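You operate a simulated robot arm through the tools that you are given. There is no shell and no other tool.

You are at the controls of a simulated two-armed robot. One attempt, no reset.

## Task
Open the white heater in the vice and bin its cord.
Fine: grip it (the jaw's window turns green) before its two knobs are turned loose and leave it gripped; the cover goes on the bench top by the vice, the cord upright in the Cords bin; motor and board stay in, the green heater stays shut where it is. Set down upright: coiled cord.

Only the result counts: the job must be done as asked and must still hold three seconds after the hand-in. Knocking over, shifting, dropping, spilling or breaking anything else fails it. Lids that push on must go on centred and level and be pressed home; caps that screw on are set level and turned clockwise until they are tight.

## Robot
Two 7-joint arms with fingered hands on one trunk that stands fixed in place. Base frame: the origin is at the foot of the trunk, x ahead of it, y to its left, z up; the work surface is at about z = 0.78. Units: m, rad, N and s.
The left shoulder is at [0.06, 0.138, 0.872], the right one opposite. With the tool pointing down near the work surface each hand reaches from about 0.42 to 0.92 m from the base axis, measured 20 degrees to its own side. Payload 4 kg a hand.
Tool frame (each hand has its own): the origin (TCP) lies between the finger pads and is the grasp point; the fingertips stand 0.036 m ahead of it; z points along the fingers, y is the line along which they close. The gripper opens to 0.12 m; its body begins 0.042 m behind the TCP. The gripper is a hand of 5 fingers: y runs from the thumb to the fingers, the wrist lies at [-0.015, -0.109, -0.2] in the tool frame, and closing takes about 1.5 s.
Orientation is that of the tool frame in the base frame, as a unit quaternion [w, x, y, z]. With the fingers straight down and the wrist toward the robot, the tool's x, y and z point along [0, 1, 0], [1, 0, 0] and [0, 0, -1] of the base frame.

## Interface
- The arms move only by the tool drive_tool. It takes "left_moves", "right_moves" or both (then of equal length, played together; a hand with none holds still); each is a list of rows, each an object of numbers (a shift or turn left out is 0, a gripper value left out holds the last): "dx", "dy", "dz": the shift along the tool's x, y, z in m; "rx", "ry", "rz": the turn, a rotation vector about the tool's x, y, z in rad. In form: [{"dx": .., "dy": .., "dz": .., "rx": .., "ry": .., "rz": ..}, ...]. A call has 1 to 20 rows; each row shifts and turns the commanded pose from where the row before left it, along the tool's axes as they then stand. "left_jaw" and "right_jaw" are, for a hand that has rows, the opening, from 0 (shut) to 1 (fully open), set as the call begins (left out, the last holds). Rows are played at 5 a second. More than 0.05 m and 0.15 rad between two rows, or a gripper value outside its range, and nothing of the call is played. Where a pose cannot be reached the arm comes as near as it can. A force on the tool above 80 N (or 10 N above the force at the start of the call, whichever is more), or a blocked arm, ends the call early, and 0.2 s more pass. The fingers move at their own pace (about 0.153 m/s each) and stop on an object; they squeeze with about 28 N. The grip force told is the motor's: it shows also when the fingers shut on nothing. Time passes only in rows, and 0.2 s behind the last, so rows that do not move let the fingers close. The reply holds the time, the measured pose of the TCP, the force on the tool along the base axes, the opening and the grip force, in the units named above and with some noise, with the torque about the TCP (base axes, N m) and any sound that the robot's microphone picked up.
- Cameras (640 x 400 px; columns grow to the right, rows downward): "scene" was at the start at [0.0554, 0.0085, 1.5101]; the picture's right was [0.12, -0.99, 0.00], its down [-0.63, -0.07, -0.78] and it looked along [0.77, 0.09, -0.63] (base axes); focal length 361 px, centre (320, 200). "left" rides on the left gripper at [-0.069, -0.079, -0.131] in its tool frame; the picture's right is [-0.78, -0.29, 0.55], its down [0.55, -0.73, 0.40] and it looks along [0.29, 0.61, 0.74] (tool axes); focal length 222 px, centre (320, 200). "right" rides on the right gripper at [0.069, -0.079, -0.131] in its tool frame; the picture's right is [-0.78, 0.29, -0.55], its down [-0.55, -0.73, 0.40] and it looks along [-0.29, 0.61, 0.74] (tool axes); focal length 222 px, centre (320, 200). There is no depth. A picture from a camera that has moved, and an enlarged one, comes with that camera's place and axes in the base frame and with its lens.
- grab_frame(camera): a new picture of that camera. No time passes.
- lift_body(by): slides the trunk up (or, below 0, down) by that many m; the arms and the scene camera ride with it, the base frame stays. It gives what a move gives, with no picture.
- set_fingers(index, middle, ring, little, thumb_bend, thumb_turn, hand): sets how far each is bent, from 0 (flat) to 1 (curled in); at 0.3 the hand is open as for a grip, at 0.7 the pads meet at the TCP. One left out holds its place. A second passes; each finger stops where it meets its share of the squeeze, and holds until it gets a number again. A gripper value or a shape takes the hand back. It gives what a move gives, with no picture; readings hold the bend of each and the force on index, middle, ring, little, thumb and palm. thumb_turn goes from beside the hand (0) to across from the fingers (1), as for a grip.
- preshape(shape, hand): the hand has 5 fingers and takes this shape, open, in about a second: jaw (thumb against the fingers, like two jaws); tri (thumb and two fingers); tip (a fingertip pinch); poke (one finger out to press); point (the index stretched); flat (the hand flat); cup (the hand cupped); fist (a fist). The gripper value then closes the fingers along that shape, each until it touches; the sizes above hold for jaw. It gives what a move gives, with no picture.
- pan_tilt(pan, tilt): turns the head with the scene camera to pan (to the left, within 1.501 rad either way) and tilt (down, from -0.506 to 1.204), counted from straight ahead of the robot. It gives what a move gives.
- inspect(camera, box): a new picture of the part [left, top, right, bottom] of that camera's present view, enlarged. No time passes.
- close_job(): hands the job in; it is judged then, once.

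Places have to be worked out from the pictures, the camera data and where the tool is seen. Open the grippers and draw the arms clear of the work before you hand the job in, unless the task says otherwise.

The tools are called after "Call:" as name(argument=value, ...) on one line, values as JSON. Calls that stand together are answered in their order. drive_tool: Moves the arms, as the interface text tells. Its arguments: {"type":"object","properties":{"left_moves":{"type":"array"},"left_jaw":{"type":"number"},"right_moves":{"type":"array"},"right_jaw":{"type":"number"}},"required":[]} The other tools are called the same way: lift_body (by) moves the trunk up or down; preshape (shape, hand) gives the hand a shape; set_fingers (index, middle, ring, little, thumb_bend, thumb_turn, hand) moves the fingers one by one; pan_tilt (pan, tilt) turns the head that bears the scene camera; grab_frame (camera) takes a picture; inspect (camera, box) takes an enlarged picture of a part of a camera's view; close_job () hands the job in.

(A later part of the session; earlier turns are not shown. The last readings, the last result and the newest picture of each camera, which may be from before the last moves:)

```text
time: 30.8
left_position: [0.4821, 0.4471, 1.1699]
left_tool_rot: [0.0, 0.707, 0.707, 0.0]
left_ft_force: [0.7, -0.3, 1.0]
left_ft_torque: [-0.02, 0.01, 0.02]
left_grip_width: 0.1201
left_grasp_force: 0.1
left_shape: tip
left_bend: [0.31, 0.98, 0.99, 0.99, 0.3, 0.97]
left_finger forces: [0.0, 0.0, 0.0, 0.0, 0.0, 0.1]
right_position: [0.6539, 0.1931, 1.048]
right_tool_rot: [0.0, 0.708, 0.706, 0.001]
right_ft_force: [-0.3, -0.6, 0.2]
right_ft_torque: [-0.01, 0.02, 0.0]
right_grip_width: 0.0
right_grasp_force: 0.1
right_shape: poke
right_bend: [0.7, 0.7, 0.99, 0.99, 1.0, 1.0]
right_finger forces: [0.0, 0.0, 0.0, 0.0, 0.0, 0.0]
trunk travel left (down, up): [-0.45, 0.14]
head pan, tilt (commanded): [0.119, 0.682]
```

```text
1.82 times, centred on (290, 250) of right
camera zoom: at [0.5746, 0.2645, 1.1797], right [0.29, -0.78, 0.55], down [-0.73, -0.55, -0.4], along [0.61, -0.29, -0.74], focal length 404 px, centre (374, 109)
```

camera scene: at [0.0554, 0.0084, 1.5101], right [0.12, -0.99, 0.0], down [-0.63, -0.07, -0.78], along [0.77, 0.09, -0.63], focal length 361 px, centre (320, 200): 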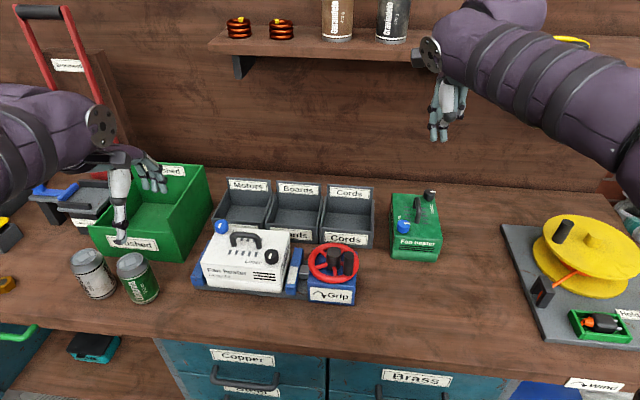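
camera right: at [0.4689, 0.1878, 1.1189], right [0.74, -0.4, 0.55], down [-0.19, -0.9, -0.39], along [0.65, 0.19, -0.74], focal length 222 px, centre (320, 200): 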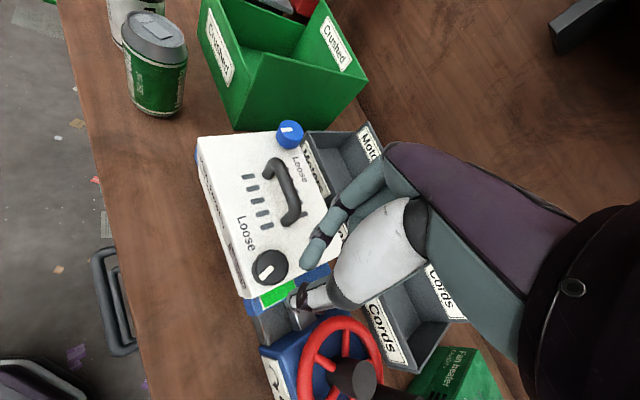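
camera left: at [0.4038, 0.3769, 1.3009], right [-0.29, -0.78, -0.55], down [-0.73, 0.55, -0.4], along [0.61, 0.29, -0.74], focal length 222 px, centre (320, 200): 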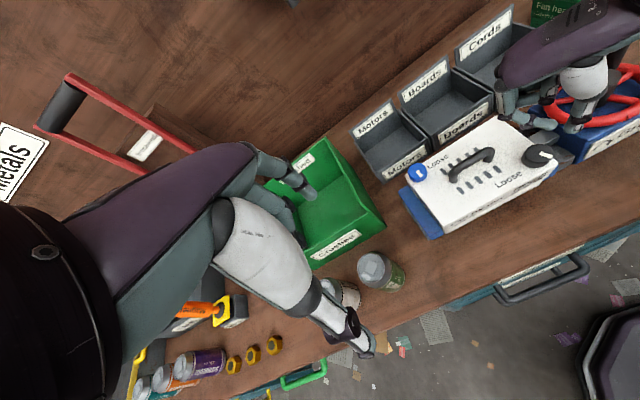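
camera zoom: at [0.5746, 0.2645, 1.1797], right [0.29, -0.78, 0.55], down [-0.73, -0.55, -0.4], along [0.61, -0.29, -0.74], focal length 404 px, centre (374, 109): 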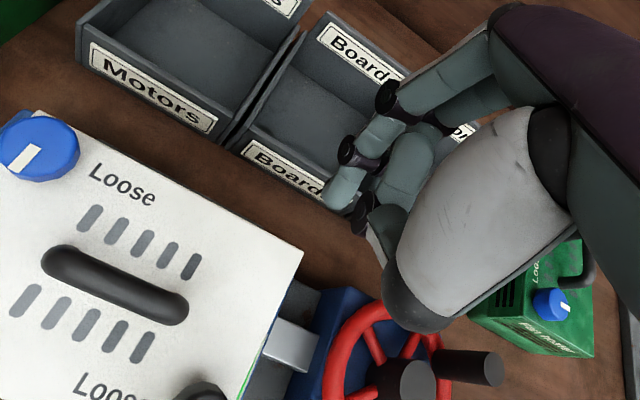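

The rear edge of the heater top is at about x = 0.65 now. I move over [0.637, 0.19] and go down gently in small steps to press it level.

Call:
drive_tool(right_moves=[{"dy": -0.017, "dx": -0.003, "dz": 0.03}, {"dz": 0.035}, {"dz": 0.025}, {"dz": 0.006}, {"dz": 0.004}])

Call:
inspect(camera="left", box=[390, 80, 600, 240])

Call:
inspect(camera="right", box=[140, 140, 440, 360])

```text
time: 32.0
left_position: [0.4823, 0.447, 1.1705]
left_tool_rot: [0.0, 0.707, 0.707, 0.0]
left_ft_force: [0.7, -0.7, 0.1]
left_ft_torque: [0.03, -0.02, -0.04]
left_grip_width: 0.1199
left_grasp_force: 0.0
left_shape: tip
left_bend: [0.31, 0.98, 0.99, 0.99, 0.3, 0.97]
left_finger forces: [0.1, 0.0, 0.0, 0.0, 0.0, 0.0]
right_position: [0.6361, 0.1871, 0.9476]
right_tool_rot: [0.001, 0.708, 0.706, 0.0]
right_ft_force: [-0.4, 0.2, -0.3]
right_ft_torque: [0.0, 0.01, 0.01]
right_grip_width: 0.0
right_grasp_force: 0.0
right_shape: poke
right_bend: [0.7, 0.7, 0.99, 0.99, 1.0, 1.0]
right_finger forces: [0.1, 0.0, 0.0, 0.0, 0.0, 0.1]
trunk travel left (down, up): [-0.45, 0.14]
head pan, tilt (commanded): [0.119, 0.682]
```

```text
2.50 times, centred on (495, 160) of left
camera zoom: at [0.4037, 0.3772, 1.301], right [-0.29, -0.78, -0.55], down [-0.73, 0.55, -0.4], along [0.61, 0.29, -0.74], focal length 555 px, centre (-118, 300)
```

zoom: 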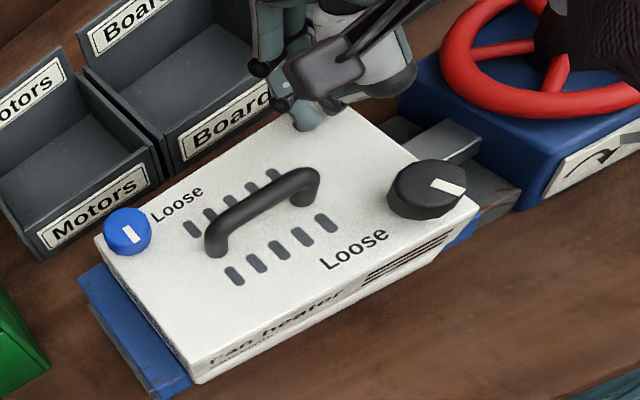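

```text
1.82 times, centred on (290, 250) of right
camera zoom: at [0.5576, 0.257, 1.0794], right [0.29, -0.78, 0.55], down [-0.73, -0.55, -0.4], along [0.61, -0.29, -0.74], focal length 404 px, centre (374, 109)
```

zoom: 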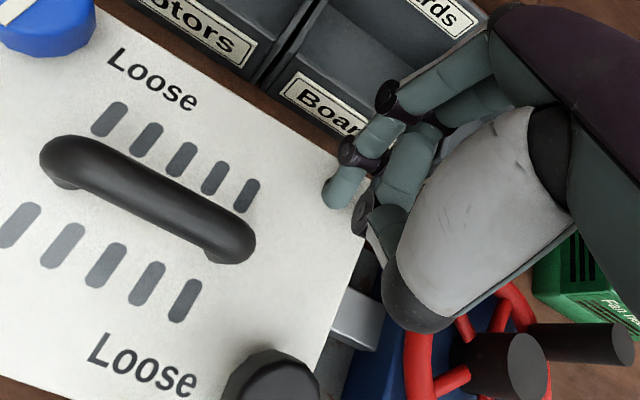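

No contact yet at TCP 0.948; the fingertips sit over the rear-right corner. I press down in small steps.

Call:
drive_tool(right_moves=[{"dz": 0.003}, {"dz": 0.003}, {"dz": 0.003}, {"dz": 0.003}])

Call:
inspect(camera="left", box=[390, 80, 600, 240])

```text
time: 33.0
left_position: [0.4826, 0.4483, 1.1703]
left_tool_rot: [0.0, 0.707, 0.708, 0.0]
left_ft_force: [0.2, 0.3, -0.1]
left_ft_torque: [-0.04, 0.01, 0.03]
left_grip_width: 0.1198
left_grasp_force: 0.1
left_shape: tip
left_bend: [0.31, 0.98, 0.99, 0.99, 0.3, 0.97]
left_finger forces: [0.0, 0.1, 0.0, 0.1, 0.1, 0.1]
right_position: [0.6369, 0.1884, 0.9345]
right_tool_rot: [0.0, 0.707, 0.707, -0.001]
right_ft_force: [1.4, -1.0, 7.8]
right_ft_torque: [0.09, -0.07, 0.0]
right_grip_width: 0.0
right_grasp_force: 0.1
right_shape: poke
right_bend: [0.7, 0.7, 0.99, 0.99, 1.0, 1.0]
right_finger forces: [7.4, 0.0, 0.1, 0.1, 0.0, 0.0]
trunk travel left (down, up): [-0.45, 0.14]
head pan, tilt (commanded): [0.119, 0.682]
```

```text
2.50 times, centred on (495, 160) of left
camera zoom: at [0.404, 0.3775, 1.3007], right [-0.29, -0.79, -0.55], down [-0.74, 0.55, -0.4], along [0.61, 0.29, -0.74], focal length 555 px, centre (-118, 300)
```

zoom: 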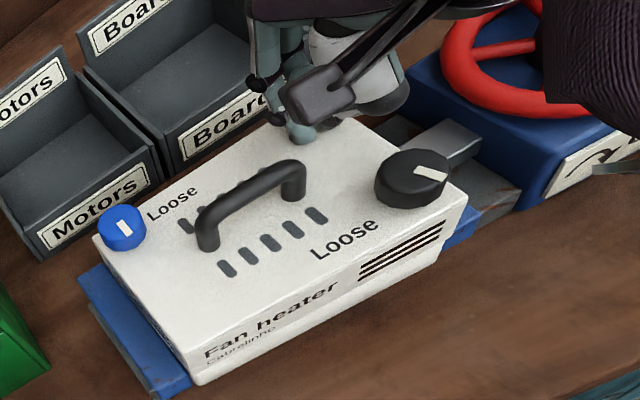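

It is rotating back level with a light push (8 N). I continue pressing until it seats.

Call:
drive_tool(right_moves=[{"dz": 0.003}, {"dz": 0.003}, {"dz": 0.003}, {"dz": 0.003}])

Call:
inspect(camera="left", box=[390, 80, 600, 240])

```text
time: 34.0
left_position: [0.4809, 0.4467, 1.1723]
left_tool_rot: [0.001, 0.707, 0.708, 0.001]
left_ft_force: [0.1, 0.5, -0.1]
left_ft_torque: [0.0, -0.02, -0.04]
left_grip_width: 0.1198
left_grasp_force: 0.1
left_shape: tip
left_bend: [0.31, 0.98, 0.99, 0.99, 0.3, 0.97]
left_finger forces: [0.0, 0.0, 0.0, 0.0, 0.0, 0.0]
right_position: [0.6399, 0.1894, 0.9318]
right_tool_rot: [0.001, 0.707, 0.708, 0.008]
right_ft_force: [10.2, 0.3, 43.5]
right_ft_torque: [0.12, -0.32, -0.04]
right_grip_width: 0.0001
right_grasp_force: 0.0
right_shape: poke
right_bend: [0.7, 0.7, 0.99, 0.99, 1.0, 1.0]
right_finger forces: [38.4, 5.4, 0.0, 0.0, 0.0, 0.0]
trunk travel left (down, up): [-0.45, 0.14]
head pan, tilt (commanded): [0.119, 0.682]
```

```text
2.50 times, centred on (495, 160) of left
camera zoom: at [0.4016, 0.3762, 1.3026], right [-0.29, -0.78, -0.55], down [-0.73, 0.55, -0.4], along [0.61, 0.29, -0.74], focal length 555 px, centre (-118, 300)
```

zoom: 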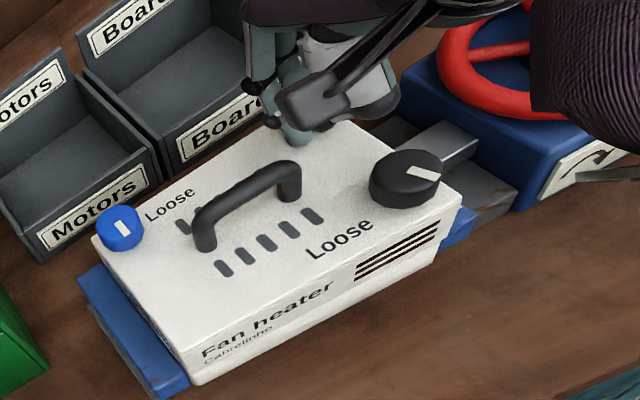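

The heater is seated level again (force rose to 43 N without motion, top surface about 0.897). I lift off, shape the pinch and pre-turn the hand clockwise by about 60° so the turning stroke stays clear of the handle.

Call:
drive_tool(right_moves=[{"dz": -0.03}, {"dz": -0.04}, {"dz": -0.04}, {"dy": -0.03}, {"dy": -0.034}])

Call:
preshape(shape="tip", hand="right")

Call:
drive_tool(right_moves=[{"rz": 0.14}, {"rz": 0.14}, {"rz": 0.14}, {"rz": 0.14}, {"rz": 0.14}, {"rz": 0.14}, {"rz": 0.14}, {}], right_jaw=0.5)

Call:
grab_frame(camera="right")

Call:
inspect(camera="left", box=[390, 80, 640, 240])

Call:
inspect(camera="scene", box=[180, 190, 380, 315])

```text
time: 35.2
left_position: [0.4819, 0.4479, 1.1706]
left_tool_rot: [0.0, 0.707, 0.707, 0.0]
left_ft_force: [-0.1, -0.3, 0.3]
left_ft_torque: [-0.03, -0.01, -0.01]
left_grip_width: 0.12
left_grasp_force: 0.1
left_shape: tip
left_bend: [0.31, 0.98, 0.99, 0.99, 0.3, 0.97]
left_finger forces: [0.0, 0.0, 0.1, 0.0, 0.0, 0.0]
right_position: [0.5745, 0.1873, 1.0348]
right_tool_rot: [0.0, 0.707, 0.707, 0.0]
right_ft_force: [0.2, 1.8, -0.1]
right_ft_torque: [0.02, 0.01, 0.0]
right_grip_width: 0.0001
right_grasp_force: 0.0
right_shape: poke
right_bend: [0.7, 0.7, 0.99, 0.99, 1.0, 1.0]
right_finger forces: [0.0, 0.0, 0.1, 0.0, 0.0, 0.0]
trunk travel left (down, up): [-0.45, 0.14]
head pan, tilt (commanded): [0.119, 0.682]
```

```text
time: 36.1
left_position: [0.4832, 0.448, 1.17]
left_tool_rot: [0.0, 0.707, 0.708, 0.0]
left_ft_force: [-0.5, 0.2, 0.0]
left_ft_torque: [0.0, 0.04, 0.01]
left_grip_width: 0.1199
left_grasp_force: 0.0
left_shape: tip
left_bend: [0.31, 0.98, 0.99, 0.99, 0.3, 0.97]
left_finger forces: [0.0, 0.0, 0.0, 0.1, 0.1, 0.0]
right_position: [0.5755, 0.1877, 1.0337]
right_tool_rot: [-0.001, 0.707, 0.707, -0.001]
right_ft_force: [0.5, 0.9, -0.3]
right_ft_torque: [-0.01, -0.01, 0.0]
right_grip_width: 0.12
right_grasp_force: 0.1
right_shape: tip
right_bend: [0.31, 0.98, 0.99, 0.99, 0.3, 0.97]
right_finger forces: [0.1, 0.1, 0.1, 0.0, 0.0, 0.0]
trunk travel left (down, up): [-0.45, 0.14]
head pan, tilt (commanded): [0.119, 0.682]
```

```text
time: 37.9
left_position: [0.4831, 0.4471, 1.1696]
left_tool_rot: [0.0, 0.707, 0.708, 0.0]
left_ft_force: [-0.4, 0.0, -0.2]
left_ft_torque: [-0.02, 0.0, -0.03]
left_grip_width: 0.1197
left_grasp_force: 0.1
left_shape: tip
left_bend: [0.31, 0.98, 0.99, 0.99, 0.3, 0.97]
left_finger forces: [0.0, 0.1, 0.0, 0.0, 0.1, 0.0]
right_position: [0.5736, 0.188, 1.0333]
right_tool_rot: [0.0, 0.957, 0.29, 0.0]
right_ft_force: [-0.1, -1.3, -0.2]
right_ft_torque: [-0.01, 0.0, -0.02]
right_grip_width: 0.0603
right_grasp_force: 0.1
right_shape: tip
right_bend: [0.43, 0.98, 0.99, 0.99, 0.56, 1.0]
right_finger forces: [0.0, 0.0, 0.1, 0.1, 0.0, 0.0]
trunk travel left (down, up): [-0.45, 0.14]
head pan, tilt (commanded): [0.119, 0.682]
```

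```text
taken
camera right: at [0.5875, 0.2931, 1.1646], right [-0.49, -0.68, 0.55], down [-0.87, 0.31, -0.4], along [0.1, -0.67, -0.74], focal length 222 px, centre (320, 200)
```

right: 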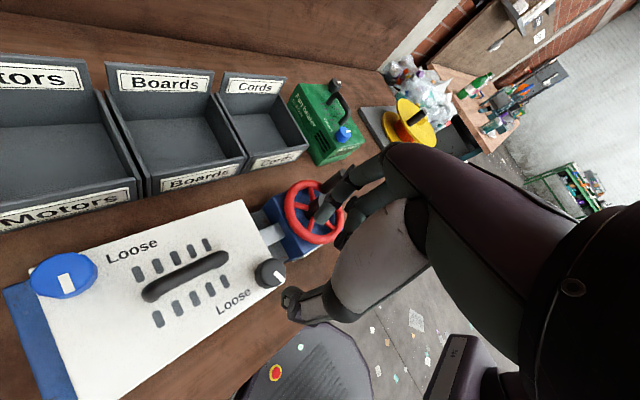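

```text
2.50 times, centred on (515, 160) of left
camera zoom: at [0.4036, 0.3771, 1.3011], right [-0.29, -0.78, -0.55], down [-0.73, 0.55, -0.4], along [0.61, 0.29, -0.74], focal length 555 px, centre (-168, 300)
```

zoom: 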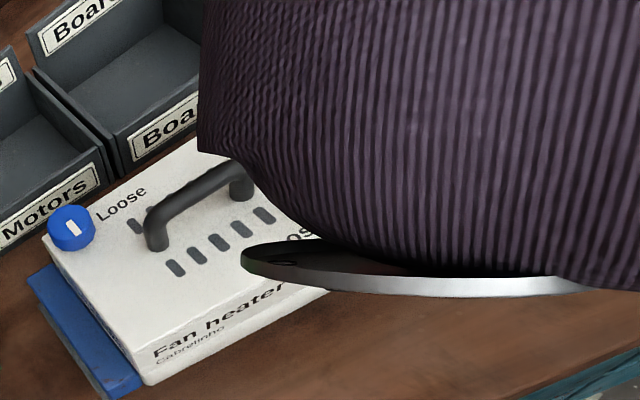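

```text
3.20 times, centred on (280, 252) of scene
camera zoom: at [0.0553, 0.0085, 1.5102], right [0.12, -0.99, 0.0], down [-0.63, -0.07, -0.78], along [0.77, 0.09, -0.63], focal length 1155 px, centre (448, 32)
```

zoom: 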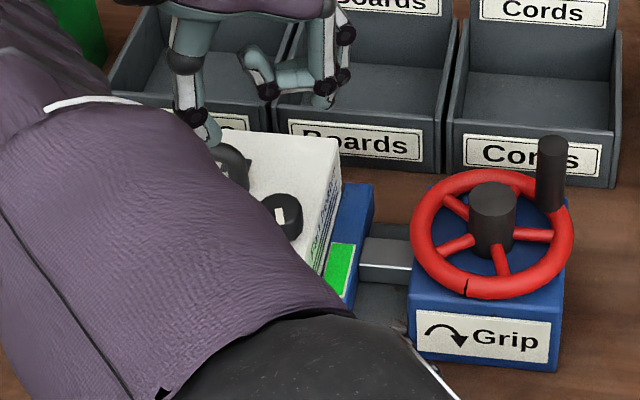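

The arm reaches that turn. The knob is back at about [0.575, 0.187], right under the TCP, so I descend to 0.937.

Call:
drive_tool(right_moves=[{"dz": 0.04}, {"dz": 0.035}, {"dz": 0.012}, {"dz": 0.0095}, {}])

Call:
grab_frame(camera="right")

Call:
inspect(camera="scene", box=[180, 190, 380, 315])

Call:
grab_frame(camera="left")

```text
time: 39.1
left_position: [0.4827, 0.4475, 1.1701]
left_tool_rot: [0.0, 0.707, 0.707, 0.0]
left_ft_force: [0.2, -0.2, 0.0]
left_ft_torque: [-0.03, 0.01, 0.01]
left_grip_width: 0.1195
left_grasp_force: 0.1
left_shape: tip
left_bend: [0.31, 0.98, 0.99, 0.99, 0.3, 0.97]
left_finger forces: [0.0, 0.1, 0.0, 0.0, 0.0, 0.0]
right_position: [0.5734, 0.1866, 0.937]
right_tool_rot: [0.001, 0.957, 0.29, 0.0]
right_ft_force: [-0.8, -0.3, 0.4]
right_ft_torque: [0.03, 0.0, 0.02]
right_grip_width: 0.0601
right_grasp_force: 0.1
right_shape: tip
right_bend: [0.43, 0.98, 0.99, 0.99, 0.56, 1.0]
right_finger forces: [0.1, 0.0, 0.2, 0.0, 0.1, 0.1]
trunk travel left (down, up): [-0.45, 0.14]
head pan, tilt (commanded): [0.119, 0.682]
```

```text
taken
camera right: at [0.5868, 0.2921, 1.0687], right [-0.49, -0.68, 0.55], down [-0.87, 0.3, -0.4], along [0.1, -0.67, -0.74], focal length 222 px, centre (320, 200)
```

right: 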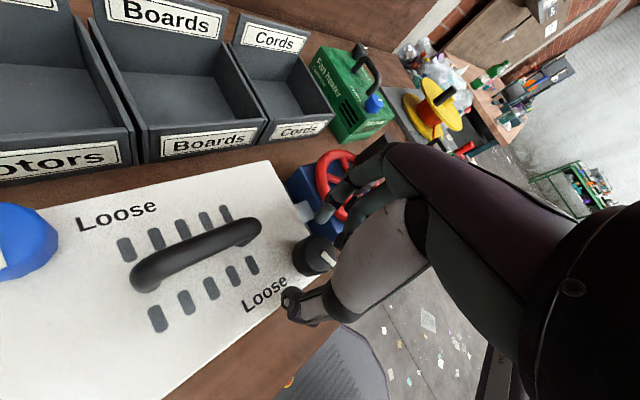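

```text
3.20 times, centred on (280, 252) of scene
camera zoom: at [0.0554, 0.0086, 1.5101], right [0.12, -0.99, 0.0], down [-0.63, -0.07, -0.78], along [0.77, 0.09, -0.63], focal length 1155 px, centre (448, 32)
```

zoom: 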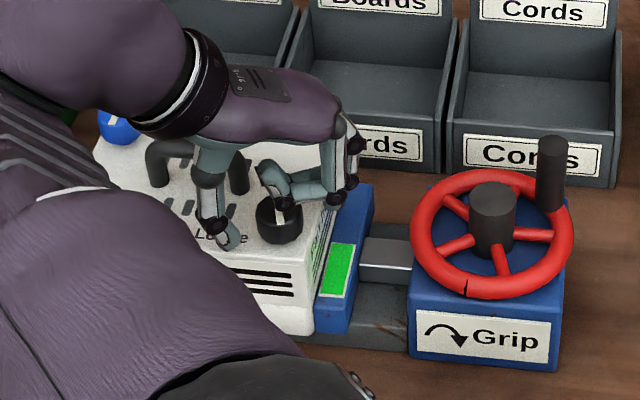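

```text
taken
camera left: at [0.4037, 0.3772, 1.3011], right [-0.29, -0.78, -0.55], down [-0.73, 0.55, -0.4], along [0.61, 0.29, -0.74], focal length 222 px, centre (320, 200)
```

left: 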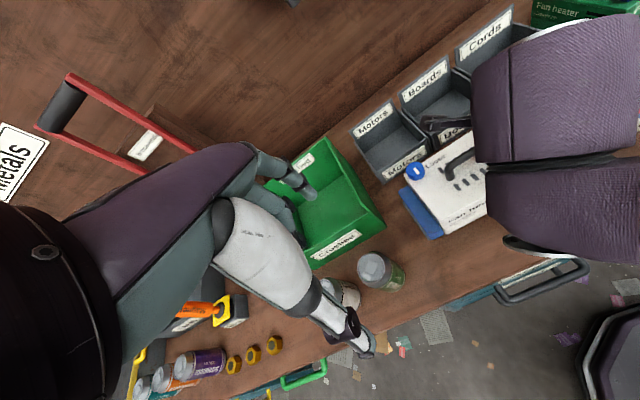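

The scene camera now sees the grasp; I zoom in to verify finger placement around the knob.

Call:
inspect(camera="scene", box=[230, 220, 310, 280])

Call:
inspect(camera="right", box=[240, 170, 400, 340])

```text
6.67 times, centred on (270, 250) of scene
camera zoom: at [0.0554, 0.0086, 1.5101], right [0.12, -0.99, 0.0], down [-0.63, -0.07, -0.78], along [0.77, 0.09, -0.63], focal length 2407 px, centre (653, -133)
```

zoom: 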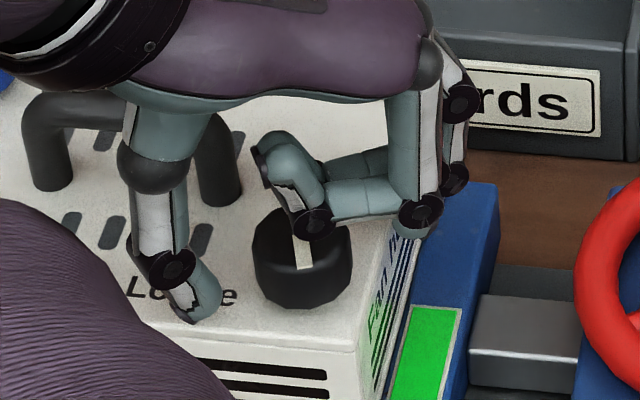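

```text
2.35 times, centred on (320, 255) of right
camera zoom: at [0.5868, 0.2921, 1.0687], right [-0.49, -0.68, 0.55], down [-0.87, 0.3, -0.4], along [0.1, -0.67, -0.74], focal length 523 px, centre (320, 71)
```

zoom: 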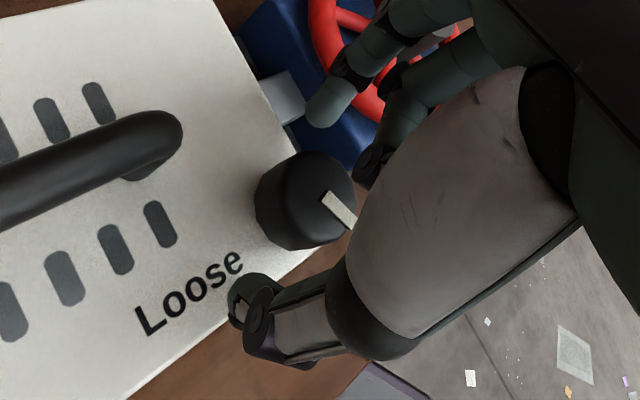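

Thumb and index sit on opposite sides of the knob. I close the pinch.

Call:
drive_tool(right_moves=[{}, {}, {}, {}, {}, {}], right_jaw=0.0)

Call:
inspect(camera="scene", box=[230, 220, 310, 280])

```text
time: 40.5
left_position: [0.4844, 0.4474, 1.1687]
left_tool_rot: [0.0, 0.707, 0.707, -0.001]
left_ft_force: [0.3, 0.1, -0.3]
left_ft_torque: [0.0, -0.02, 0.02]
left_grip_width: 0.1198
left_grasp_force: 0.0
left_shape: tip
left_bend: [0.31, 0.98, 0.99, 0.99, 0.3, 0.97]
left_finger forces: [0.0, 0.0, 0.0, 0.0, 0.0, 0.0]
right_position: [0.5739, 0.1856, 0.937]
right_tool_rot: [0.0, 0.957, 0.291, 0.0]
right_ft_force: [2.3, 1.5, -0.9]
right_ft_torque: [0.04, -0.04, -0.04]
right_grip_width: 0.0252
right_grasp_force: 28.7
right_shape: tip
right_bend: [0.6, 1.0, 1.0, 1.0, 0.69, 1.0]
right_finger forces: [24.6, 0.1, 0.1, 0.0, 25.0, 0.1]
trunk travel left (down, up): [-0.45, 0.14]
head pan, tilt (commanded): [0.119, 0.682]
```

```text
6.67 times, centred on (270, 250) of scene
camera zoom: at [0.0557, 0.0087, 1.5101], right [0.12, -0.99, 0.0], down [-0.63, -0.07, -0.78], along [0.77, 0.09, -0.63], focal length 2407 px, centre (653, -133)
```

zoom: 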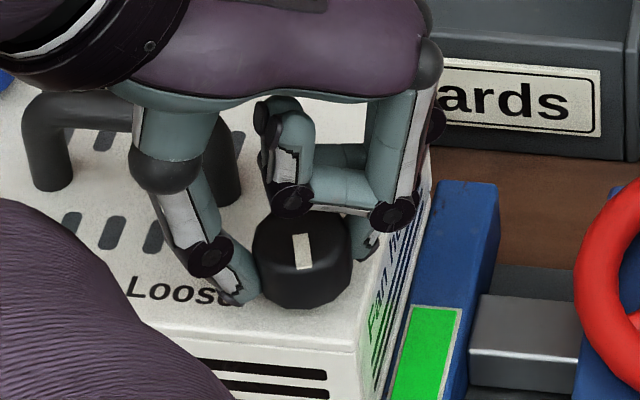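

Balanced pinch of 25 N on each side. I now turn counter-clockwise by about 72°.

Call:
drive_tool(right_moves=[{"rz": -0.14}, {"rz": -0.14}, {"rz": -0.14}, {"rz": -0.14}])

Call:
inspect(camera="scene", box=[210, 210, 310, 290])

Call:
drive_tool(right_moves=[{"rz": -0.14}, {"rz": -0.14}, {"rz": -0.14}, {"rz": -0.14}, {"rz": -0.14}])

Call:
inspect(camera="scene", box=[180, 190, 340, 310])

Call:
inspect(camera="right", box=[200, 140, 400, 320])

Call:
inspect(camera="left", box=[390, 80, 640, 240])

```text
time: 41.5
left_position: [0.4816, 0.4467, 1.1702]
left_tool_rot: [0.0, 0.707, 0.707, 0.001]
left_ft_force: [-0.5, -0.4, -0.6]
left_ft_torque: [0.0, -0.04, 0.02]
left_grip_width: 0.1197
left_grasp_force: 0.1
left_shape: tip
left_bend: [0.31, 0.98, 0.99, 0.99, 0.3, 0.97]
left_finger forces: [0.1, 0.1, 0.0, 0.0, 0.0, 0.0]
right_position: [0.5725, 0.1901, 0.9381]
right_tool_rot: [-0.001, 0.838, 0.546, -0.001]
right_ft_force: [-5.1, -1.9, -0.8]
right_ft_torque: [-0.08, 0.18, -0.09]
right_grip_width: 0.0252
right_grasp_force: 28.0
right_shape: tip
right_bend: [0.61, 1.0, 1.0, 1.0, 0.69, 1.0]
right_finger forces: [22.7, 0.0, 0.0, 0.1, 27.0, 0.1]
trunk travel left (down, up): [-0.45, 0.14]
head pan, tilt (commanded): [0.119, 0.682]
```

```text
5.00 times, centred on (260, 250) of scene
camera zoom: at [0.0551, 0.0084, 1.5101], right [0.12, -0.99, 0.0], down [-0.63, -0.07, -0.78], along [0.77, 0.09, -0.63], focal length 1805 px, centre (620, -50)
```

zoom: 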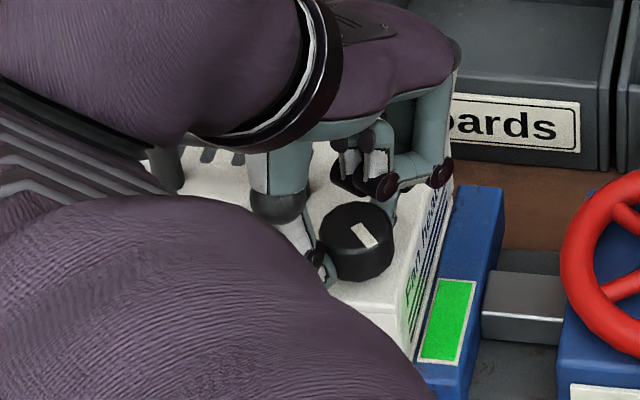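

```text
time: 42.7
left_position: [0.4827, 0.4477, 1.1702]
left_tool_rot: [-0.001, 0.707, 0.707, 0.0]
left_ft_force: [-0.9, 0.7, 0.0]
left_ft_torque: [-0.02, 0.03, -0.01]
left_grip_width: 0.1198
left_grasp_force: 0.1
left_shape: tip
left_bend: [0.31, 0.98, 0.99, 0.99, 0.3, 0.97]
left_finger forces: [0.0, 0.0, 0.0, 0.0, 0.0, 0.0]
right_position: [0.5739, 0.1878, 0.9379]
right_tool_rot: [0.0, 0.6, 0.8, 0.001]
right_ft_force: [-5.3, 0.7, -0.2]
right_ft_torque: [0.02, 0.22, -0.09]
right_grip_width: 0.0248
right_grasp_force: 28.1
right_shape: tip
right_bend: [0.62, 1.0, 1.0, 1.0, 0.69, 0.97]
right_finger forces: [22.6, 0.0, 0.0, 0.0, 28.9, 0.0]
trunk travel left (down, up): [-0.45, 0.14]
head pan, tilt (commanded): [0.119, 0.682]
```

```text
3.33 times, centred on (260, 250) of scene
camera zoom: at [0.055, 0.0086, 1.5102], right [0.12, -0.99, 0.0], down [-0.63, -0.07, -0.78], along [0.77, 0.09, -0.63], focal length 1204 px, centre (520, 33)
```

zoom: 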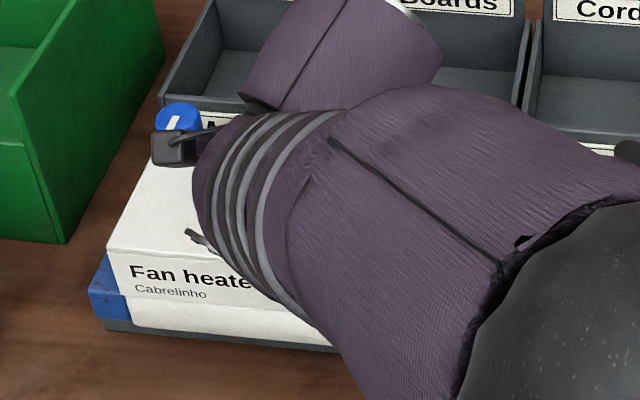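

```text
2.22 times, centred on (300, 230) of right
camera zoom: at [0.4783, 0.2339, 1.0686], right [0.5, -0.67, 0.55], down [-0.55, -0.73, -0.4], along [0.67, -0.1, -0.74], focal length 494 px, centre (364, 133)
```

zoom: 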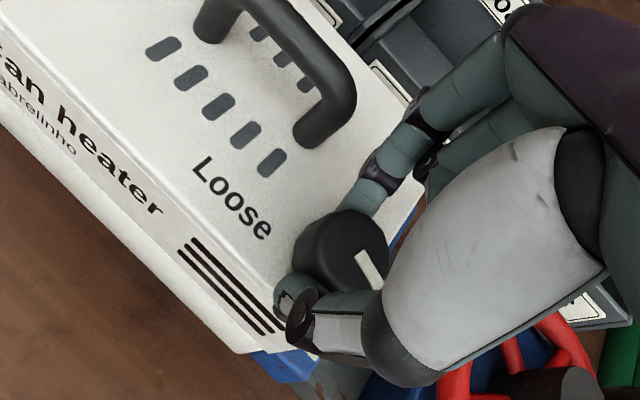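

```text
2.50 times, centred on (515, 160) of left
camera zoom: at [0.4033, 0.3772, 1.3012], right [-0.29, -0.78, -0.55], down [-0.73, 0.55, -0.4], along [0.61, 0.29, -0.74], focal length 555 px, centre (-168, 300)
```

zoom: 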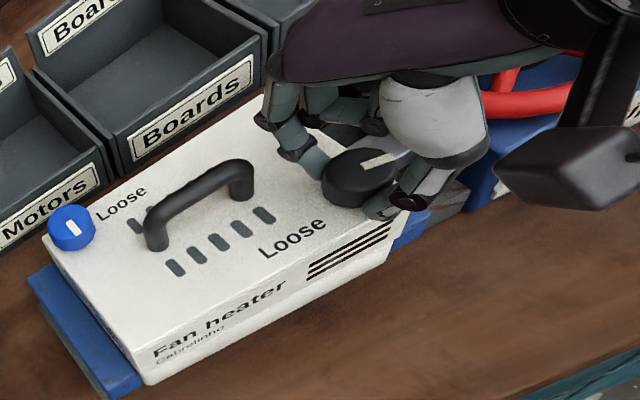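

The knob followed the hand for 72° counter-clockwise with hardly any resistance, and the heater stayed level. I open both fingers evenly and lift.

Call:
drive_tool(right_moves=[{}, {}, {}, {}, {"dz": -0.03}, {"dz": -0.04}, {"dz": -0.03}], right_jaw=0.45)

Call:
inspect(camera="left", box=[390, 80, 640, 240])

Call:
inspect(camera="right", box=[100, 100, 400, 340])

Call:
inspect(camera="scene", box=[180, 190, 340, 310])

```text
time: 44.3
left_position: [0.4836, 0.4469, 1.171]
left_tool_rot: [0.0, 0.706, 0.708, 0.001]
left_ft_force: [0.4, 0.5, 0.1]
left_ft_torque: [0.0, 0.0, -0.03]
left_grip_width: 0.1199
left_grasp_force: 0.1
left_shape: tip
left_bend: [0.31, 0.98, 0.99, 0.99, 0.3, 0.97]
left_finger forces: [0.1, 0.0, 0.1, 0.1, 0.1, 0.0]
right_position: [0.5739, 0.1866, 1.037]
right_tool_rot: [-0.001, 0.601, 0.799, 0.0]
right_ft_force: [0.1, -0.6, 0.0]
right_ft_torque: [0.0, -0.01, 0.0]
right_grip_width: 0.054
right_grasp_force: 0.0
right_shape: tip
right_bend: [0.45, 0.98, 0.99, 0.99, 0.61, 1.0]
right_finger forces: [0.0, 0.0, 0.1, 0.0, 0.0, 0.1]
trunk travel left (down, up): [-0.45, 0.14]
head pan, tilt (commanded): [0.119, 0.682]
```

```text
2.50 times, centred on (515, 160) of left
camera zoom: at [0.4035, 0.377, 1.3011], right [-0.29, -0.78, -0.55], down [-0.73, 0.55, -0.4], along [0.61, 0.29, -0.74], focal length 555 px, centre (-168, 300)
```

zoom: 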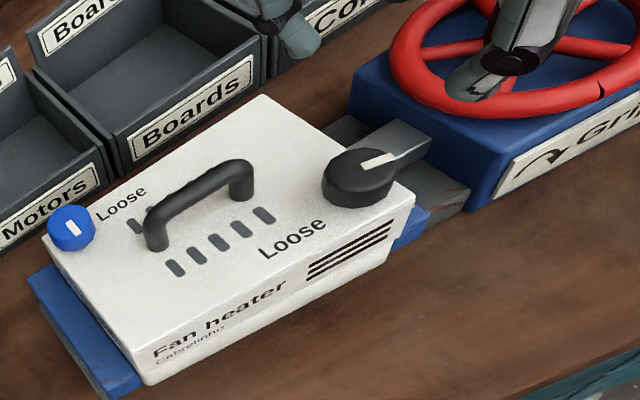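

```text
1.67 times, centred on (250, 220) of right
camera zoom: at [0.4785, 0.2327, 1.1685], right [0.5, -0.67, 0.55], down [-0.55, -0.73, -0.4], along [0.67, -0.11, -0.74], focal length 370 px, centre (437, 167)
```

zoom: 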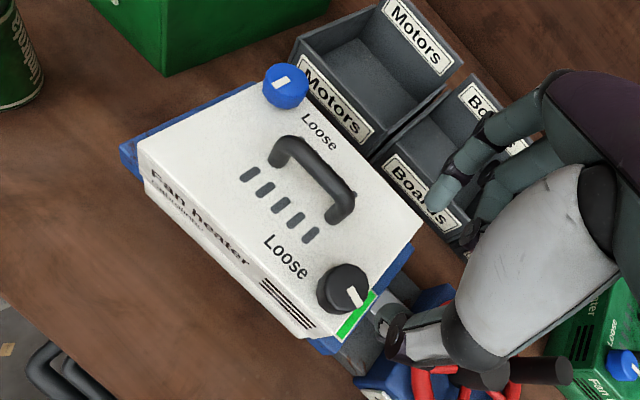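

```text
3.33 times, centred on (260, 250) of scene
camera zoom: at [0.0552, 0.0084, 1.5101], right [0.12, -0.99, 0.0], down [-0.63, -0.07, -0.78], along [0.77, 0.09, -0.63], focal length 1204 px, centre (520, 33)
```

zoom: 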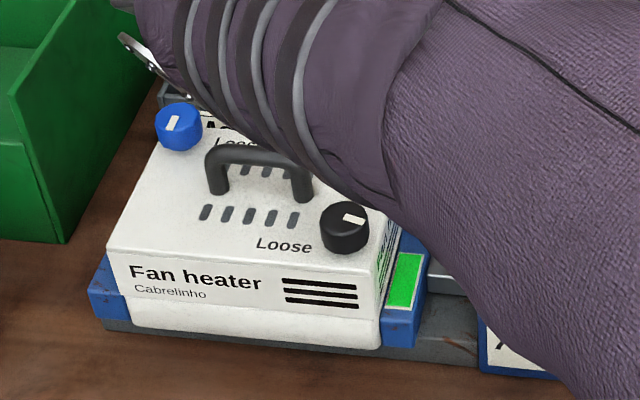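

The black knob's mark has swung by about 72° and nothing else moved; vice still green. No stop felt yet, so I take a second counter-clockwise bite: turn the hand back clockwise in the air and go down again.

Call:
drive_tool(right_moves=[{"rz": 0.14}, {"rz": 0.14}, {"rz": 0.14}, {"rz": 0.14}, {"rz": 0.14}, {"rz": 0.14}, {"rz": 0.14}, {"rz": 0.14}, {"rz": 0.14}, {"dz": 0.04}, {"dz": 0.035}, {"dz": 0.015}, {"dz": 0.01}, {}], right_jaw=0.5)

Call:
inspect(camera="scene", box=[210, 210, 310, 290])

```text
time: 47.3
left_position: [0.4828, 0.4475, 1.1695]
left_tool_rot: [0.0, 0.707, 0.707, 0.001]
left_ft_force: [-0.2, 0.0, 0.8]
left_ft_torque: [0.01, 0.0, -0.01]
left_grip_width: 0.1199
left_grasp_force: 0.2
left_shape: tip
left_bend: [0.31, 0.98, 0.99, 0.99, 0.3, 0.97]
left_finger forces: [0.0, 0.0, 0.0, 0.1, 0.1, 0.0]
right_position: [0.5741, 0.1875, 0.9364]
right_tool_rot: [0.0, 0.957, 0.291, 0.0]
right_ft_force: [-0.3, 0.3, 0.6]
right_ft_torque: [0.01, 0.02, -0.01]
right_grip_width: 0.0598
right_grasp_force: 0.0
right_shape: tip
right_bend: [0.43, 0.98, 0.99, 0.99, 0.56, 1.0]
right_finger forces: [0.0, 0.0, 0.0, 0.0, 0.0, 0.0]
trunk travel left (down, up): [-0.45, 0.14]
head pan, tilt (commanded): [0.119, 0.682]
```

```text
5.00 times, centred on (260, 250) of scene
camera zoom: at [0.0554, 0.0086, 1.5101], right [0.12, -0.99, 0.0], down [-0.63, -0.07, -0.78], along [0.77, 0.09, -0.63], focal length 1805 px, centre (620, -50)
```

zoom: 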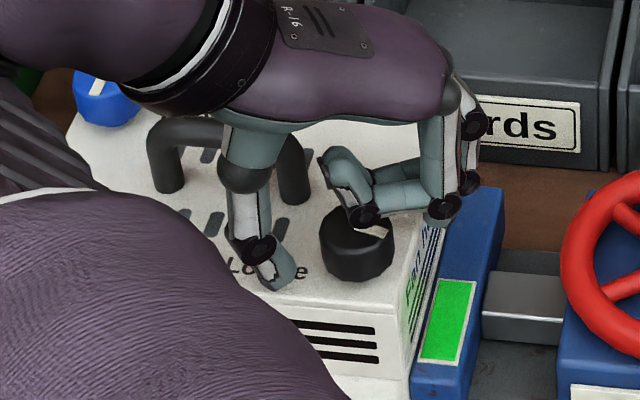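

Fingers are around the knob again. I close and turn another 72° counter-clockwise.

Call:
drive_tool(right_moves=[{}, {}, {}, {}, {}, {}], right_jaw=0.0)

Call:
drive_tool(right_moves=[{"rz": -0.14}, {"rz": -0.14}, {"rz": -0.14}, {"rz": -0.14}])

Call:
inspect(camera="scene", box=[210, 210, 310, 290])

Call:
drive_tool(right_moves=[{"rz": -0.14}, {"rz": -0.14}, {"rz": -0.14}, {"rz": -0.14}, {"rz": -0.14}])

Call:
inspect(camera="right", box=[200, 140, 400, 320])

Call:
inspect(camera="left", box=[390, 80, 640, 240])

```text
time: 48.7
left_position: [0.4833, 0.4473, 1.169]
left_tool_rot: [0.0, 0.707, 0.707, 0.0]
left_ft_force: [-0.1, -0.3, 0.0]
left_ft_torque: [-0.01, -0.01, 0.0]
left_grip_width: 0.1197
left_grasp_force: 0.0
left_shape: tip
left_bend: [0.31, 0.98, 0.99, 0.99, 0.3, 0.97]
left_finger forces: [0.0, 0.0, 0.0, 0.1, 0.0, 0.0]
right_position: [0.5756, 0.1872, 0.9355]
right_tool_rot: [0.0, 0.957, 0.291, 0.0]
right_ft_force: [1.9, 1.3, -0.4]
right_ft_torque: [0.05, -0.08, -0.01]
right_grip_width: 0.0248
right_grasp_force: 27.9
right_shape: tip
right_bend: [0.61, 1.0, 1.0, 1.0, 0.69, 1.0]
right_finger forces: [24.7, 0.0, 0.0, 0.1, 23.9, 0.0]
trunk travel left (down, up): [-0.45, 0.14]
head pan, tilt (commanded): [0.119, 0.682]
```

```text
time: 49.7
left_position: [0.4819, 0.4468, 1.1708]
left_tool_rot: [0.0, 0.707, 0.707, -0.001]
left_ft_force: [-0.3, -0.1, 0.0]
left_ft_torque: [-0.01, 0.0, -0.02]
left_grip_width: 0.12
left_grasp_force: 0.1
left_shape: tip
left_bend: [0.31, 0.98, 0.99, 0.99, 0.3, 0.97]
left_finger forces: [0.0, 0.0, 0.1, 0.0, 0.1, 0.1]
right_position: [0.5739, 0.1888, 0.938]
right_tool_rot: [0.001, 0.838, 0.546, 0.0]
right_ft_force: [-1.1, 3.0, 0.3]
right_ft_torque: [0.05, 0.05, -0.11]
right_grip_width: 0.0245
right_grasp_force: 28.4
right_shape: tip
right_bend: [0.61, 1.0, 1.0, 1.0, 0.69, 0.99]
right_finger forces: [23.7, 0.1, 0.0, 0.0, 25.1, 0.1]
trunk travel left (down, up): [-0.45, 0.14]
head pan, tilt (commanded): [0.119, 0.682]
```

```text
5.00 times, centred on (260, 250) of scene
camera zoom: at [0.0555, 0.0088, 1.5101], right [0.12, -0.99, 0.0], down [-0.63, -0.07, -0.78], along [0.77, 0.09, -0.63], focal length 1805 px, centre (620, -50)
```

zoom: 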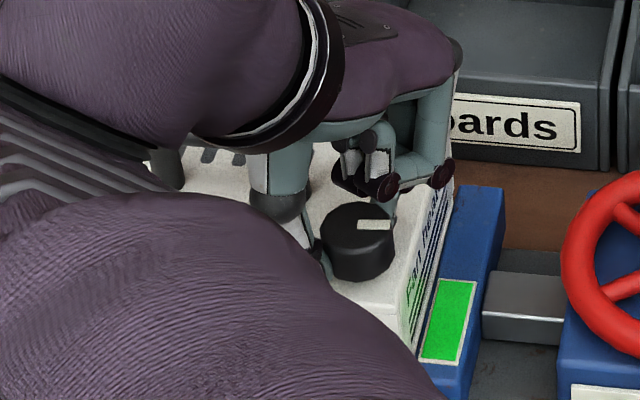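

```text
time: 50.9
left_position: [0.4841, 0.4476, 1.1694]
left_tool_rot: [0.0, 0.707, 0.707, 0.0]
left_ft_force: [-0.7, 0.4, 0.0]
left_ft_torque: [-0.04, 0.03, -0.01]
left_grip_width: 0.1196
left_grasp_force: 0.1
left_shape: tip
left_bend: [0.31, 0.98, 0.99, 0.99, 0.3, 0.97]
left_finger forces: [0.0, 0.0, 0.0, 0.0, 0.1, 0.1]
right_position: [0.5724, 0.1882, 0.9376]
right_tool_rot: [0.0, 0.6, 0.8, -0.001]
right_ft_force: [-1.4, 6.4, -2.4]
right_ft_torque: [0.12, 0.07, -0.11]
right_grip_width: 0.0237
right_grasp_force: 28.6
right_shape: tip
right_bend: [0.61, 1.0, 1.0, 1.0, 0.69, 0.96]
right_finger forces: [24.7, 0.1, 0.0, 0.0, 27.2, 0.0]
trunk travel left (down, up): [-0.45, 0.14]
head pan, tilt (commanded): [0.119, 0.682]
```

```text
2.22 times, centred on (300, 230) of right
camera zoom: at [0.4777, 0.2337, 1.0684], right [0.5, -0.67, 0.55], down [-0.55, -0.73, -0.4], along [0.67, -0.1, -0.74], focal length 494 px, centre (364, 133)
```

zoom: 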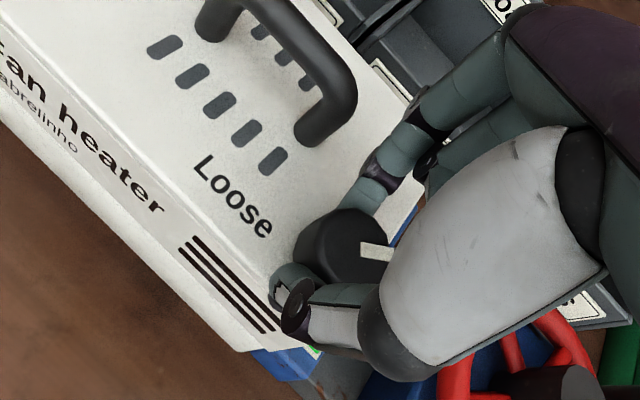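

```text
2.50 times, centred on (515, 160) of left
camera zoom: at [0.4037, 0.3779, 1.3008], right [-0.29, -0.79, -0.55], down [-0.74, 0.55, -0.4], along [0.61, 0.29, -0.74], focal length 555 px, centre (-168, 300)
```

zoom: 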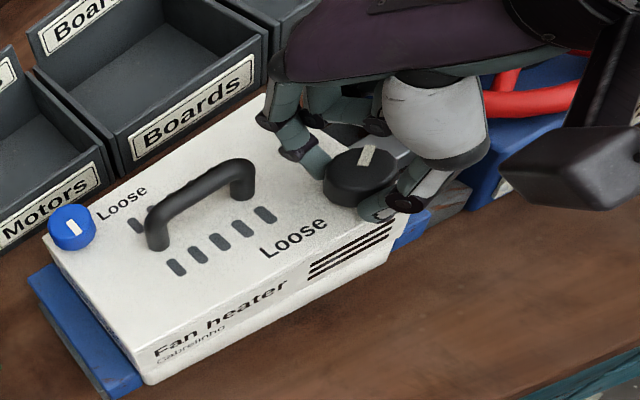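

The knob went further round, though perhaps with some slip. I release evenly, lift, and look at the mark from the clear side.

Call:
drive_tool(right_moves=[{}, {}, {}, {}, {"dz": -0.03}, {"dz": -0.04}, {"dz": -0.03}], right_jaw=0.45)

Call:
inspect(camera="left", box=[470, 100, 570, 200])

Call:
inspect(camera="right", box=[180, 180, 340, 310])

Call:
inspect(camera="scene", box=[240, 225, 310, 290])

```text
time: 52.5
left_position: [0.4835, 0.4474, 1.1699]
left_tool_rot: [0.0, 0.707, 0.707, 0.0]
left_ft_force: [-0.9, 0.5, 0.0]
left_ft_torque: [-0.02, -0.03, 0.0]
left_grip_width: 0.1199
left_grasp_force: 0.2
left_shape: tip
left_bend: [0.31, 0.98, 0.99, 0.99, 0.3, 0.97]
left_finger forces: [0.0, 0.0, 0.1, 0.0, 0.1, 0.0]
right_position: [0.5743, 0.1876, 1.036]
right_tool_rot: [0.0, 0.601, 0.799, 0.0]
right_ft_force: [-0.2, -0.3, -0.5]
right_ft_torque: [-0.02, 0.01, -0.02]
right_grip_width: 0.0539
right_grasp_force: 0.0
right_shape: tip
right_bend: [0.45, 0.98, 0.99, 0.99, 0.61, 1.0]
right_finger forces: [0.0, 0.0, 0.1, 0.1, 0.0, 0.0]
trunk travel left (down, up): [-0.45, 0.14]
head pan, tilt (commanded): [0.119, 0.682]
```

```text
4.00 times, centred on (520, 150) of left
camera zoom: at [0.4036, 0.3772, 1.3011], right [-0.29, -0.78, -0.55], down [-0.73, 0.55, -0.4], along [0.61, 0.29, -0.74], focal length 888 px, centre (-480, 400)
```

zoom: 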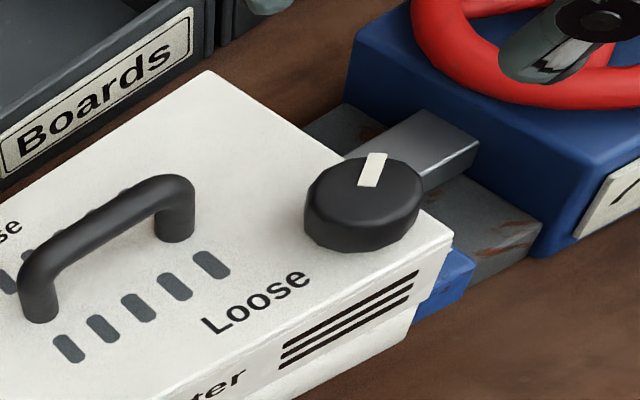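

```text
3.08 times, centred on (260, 245) of right
camera zoom: at [0.4781, 0.2337, 1.1692], right [0.5, -0.67, 0.55], down [-0.55, -0.73, -0.4], along [0.67, -0.11, -0.74], focal length 684 px, centre (505, 62)
```

zoom: 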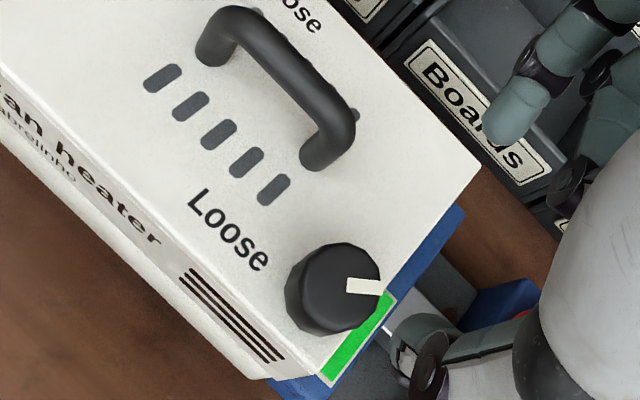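

```text
6.15 times, centred on (275, 258) of scene
camera zoom: at [0.0554, 0.0085, 1.5101], right [0.12, -0.99, 0.0], down [-0.63, -0.07, -0.78], along [0.77, 0.09, -0.63], focal length 2222 px, centre (597, -154)
```

zoom: 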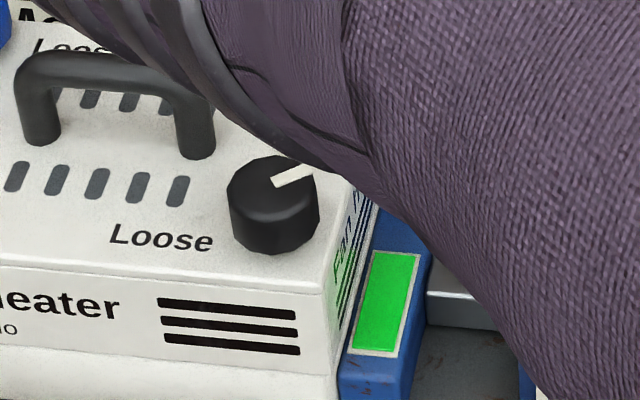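

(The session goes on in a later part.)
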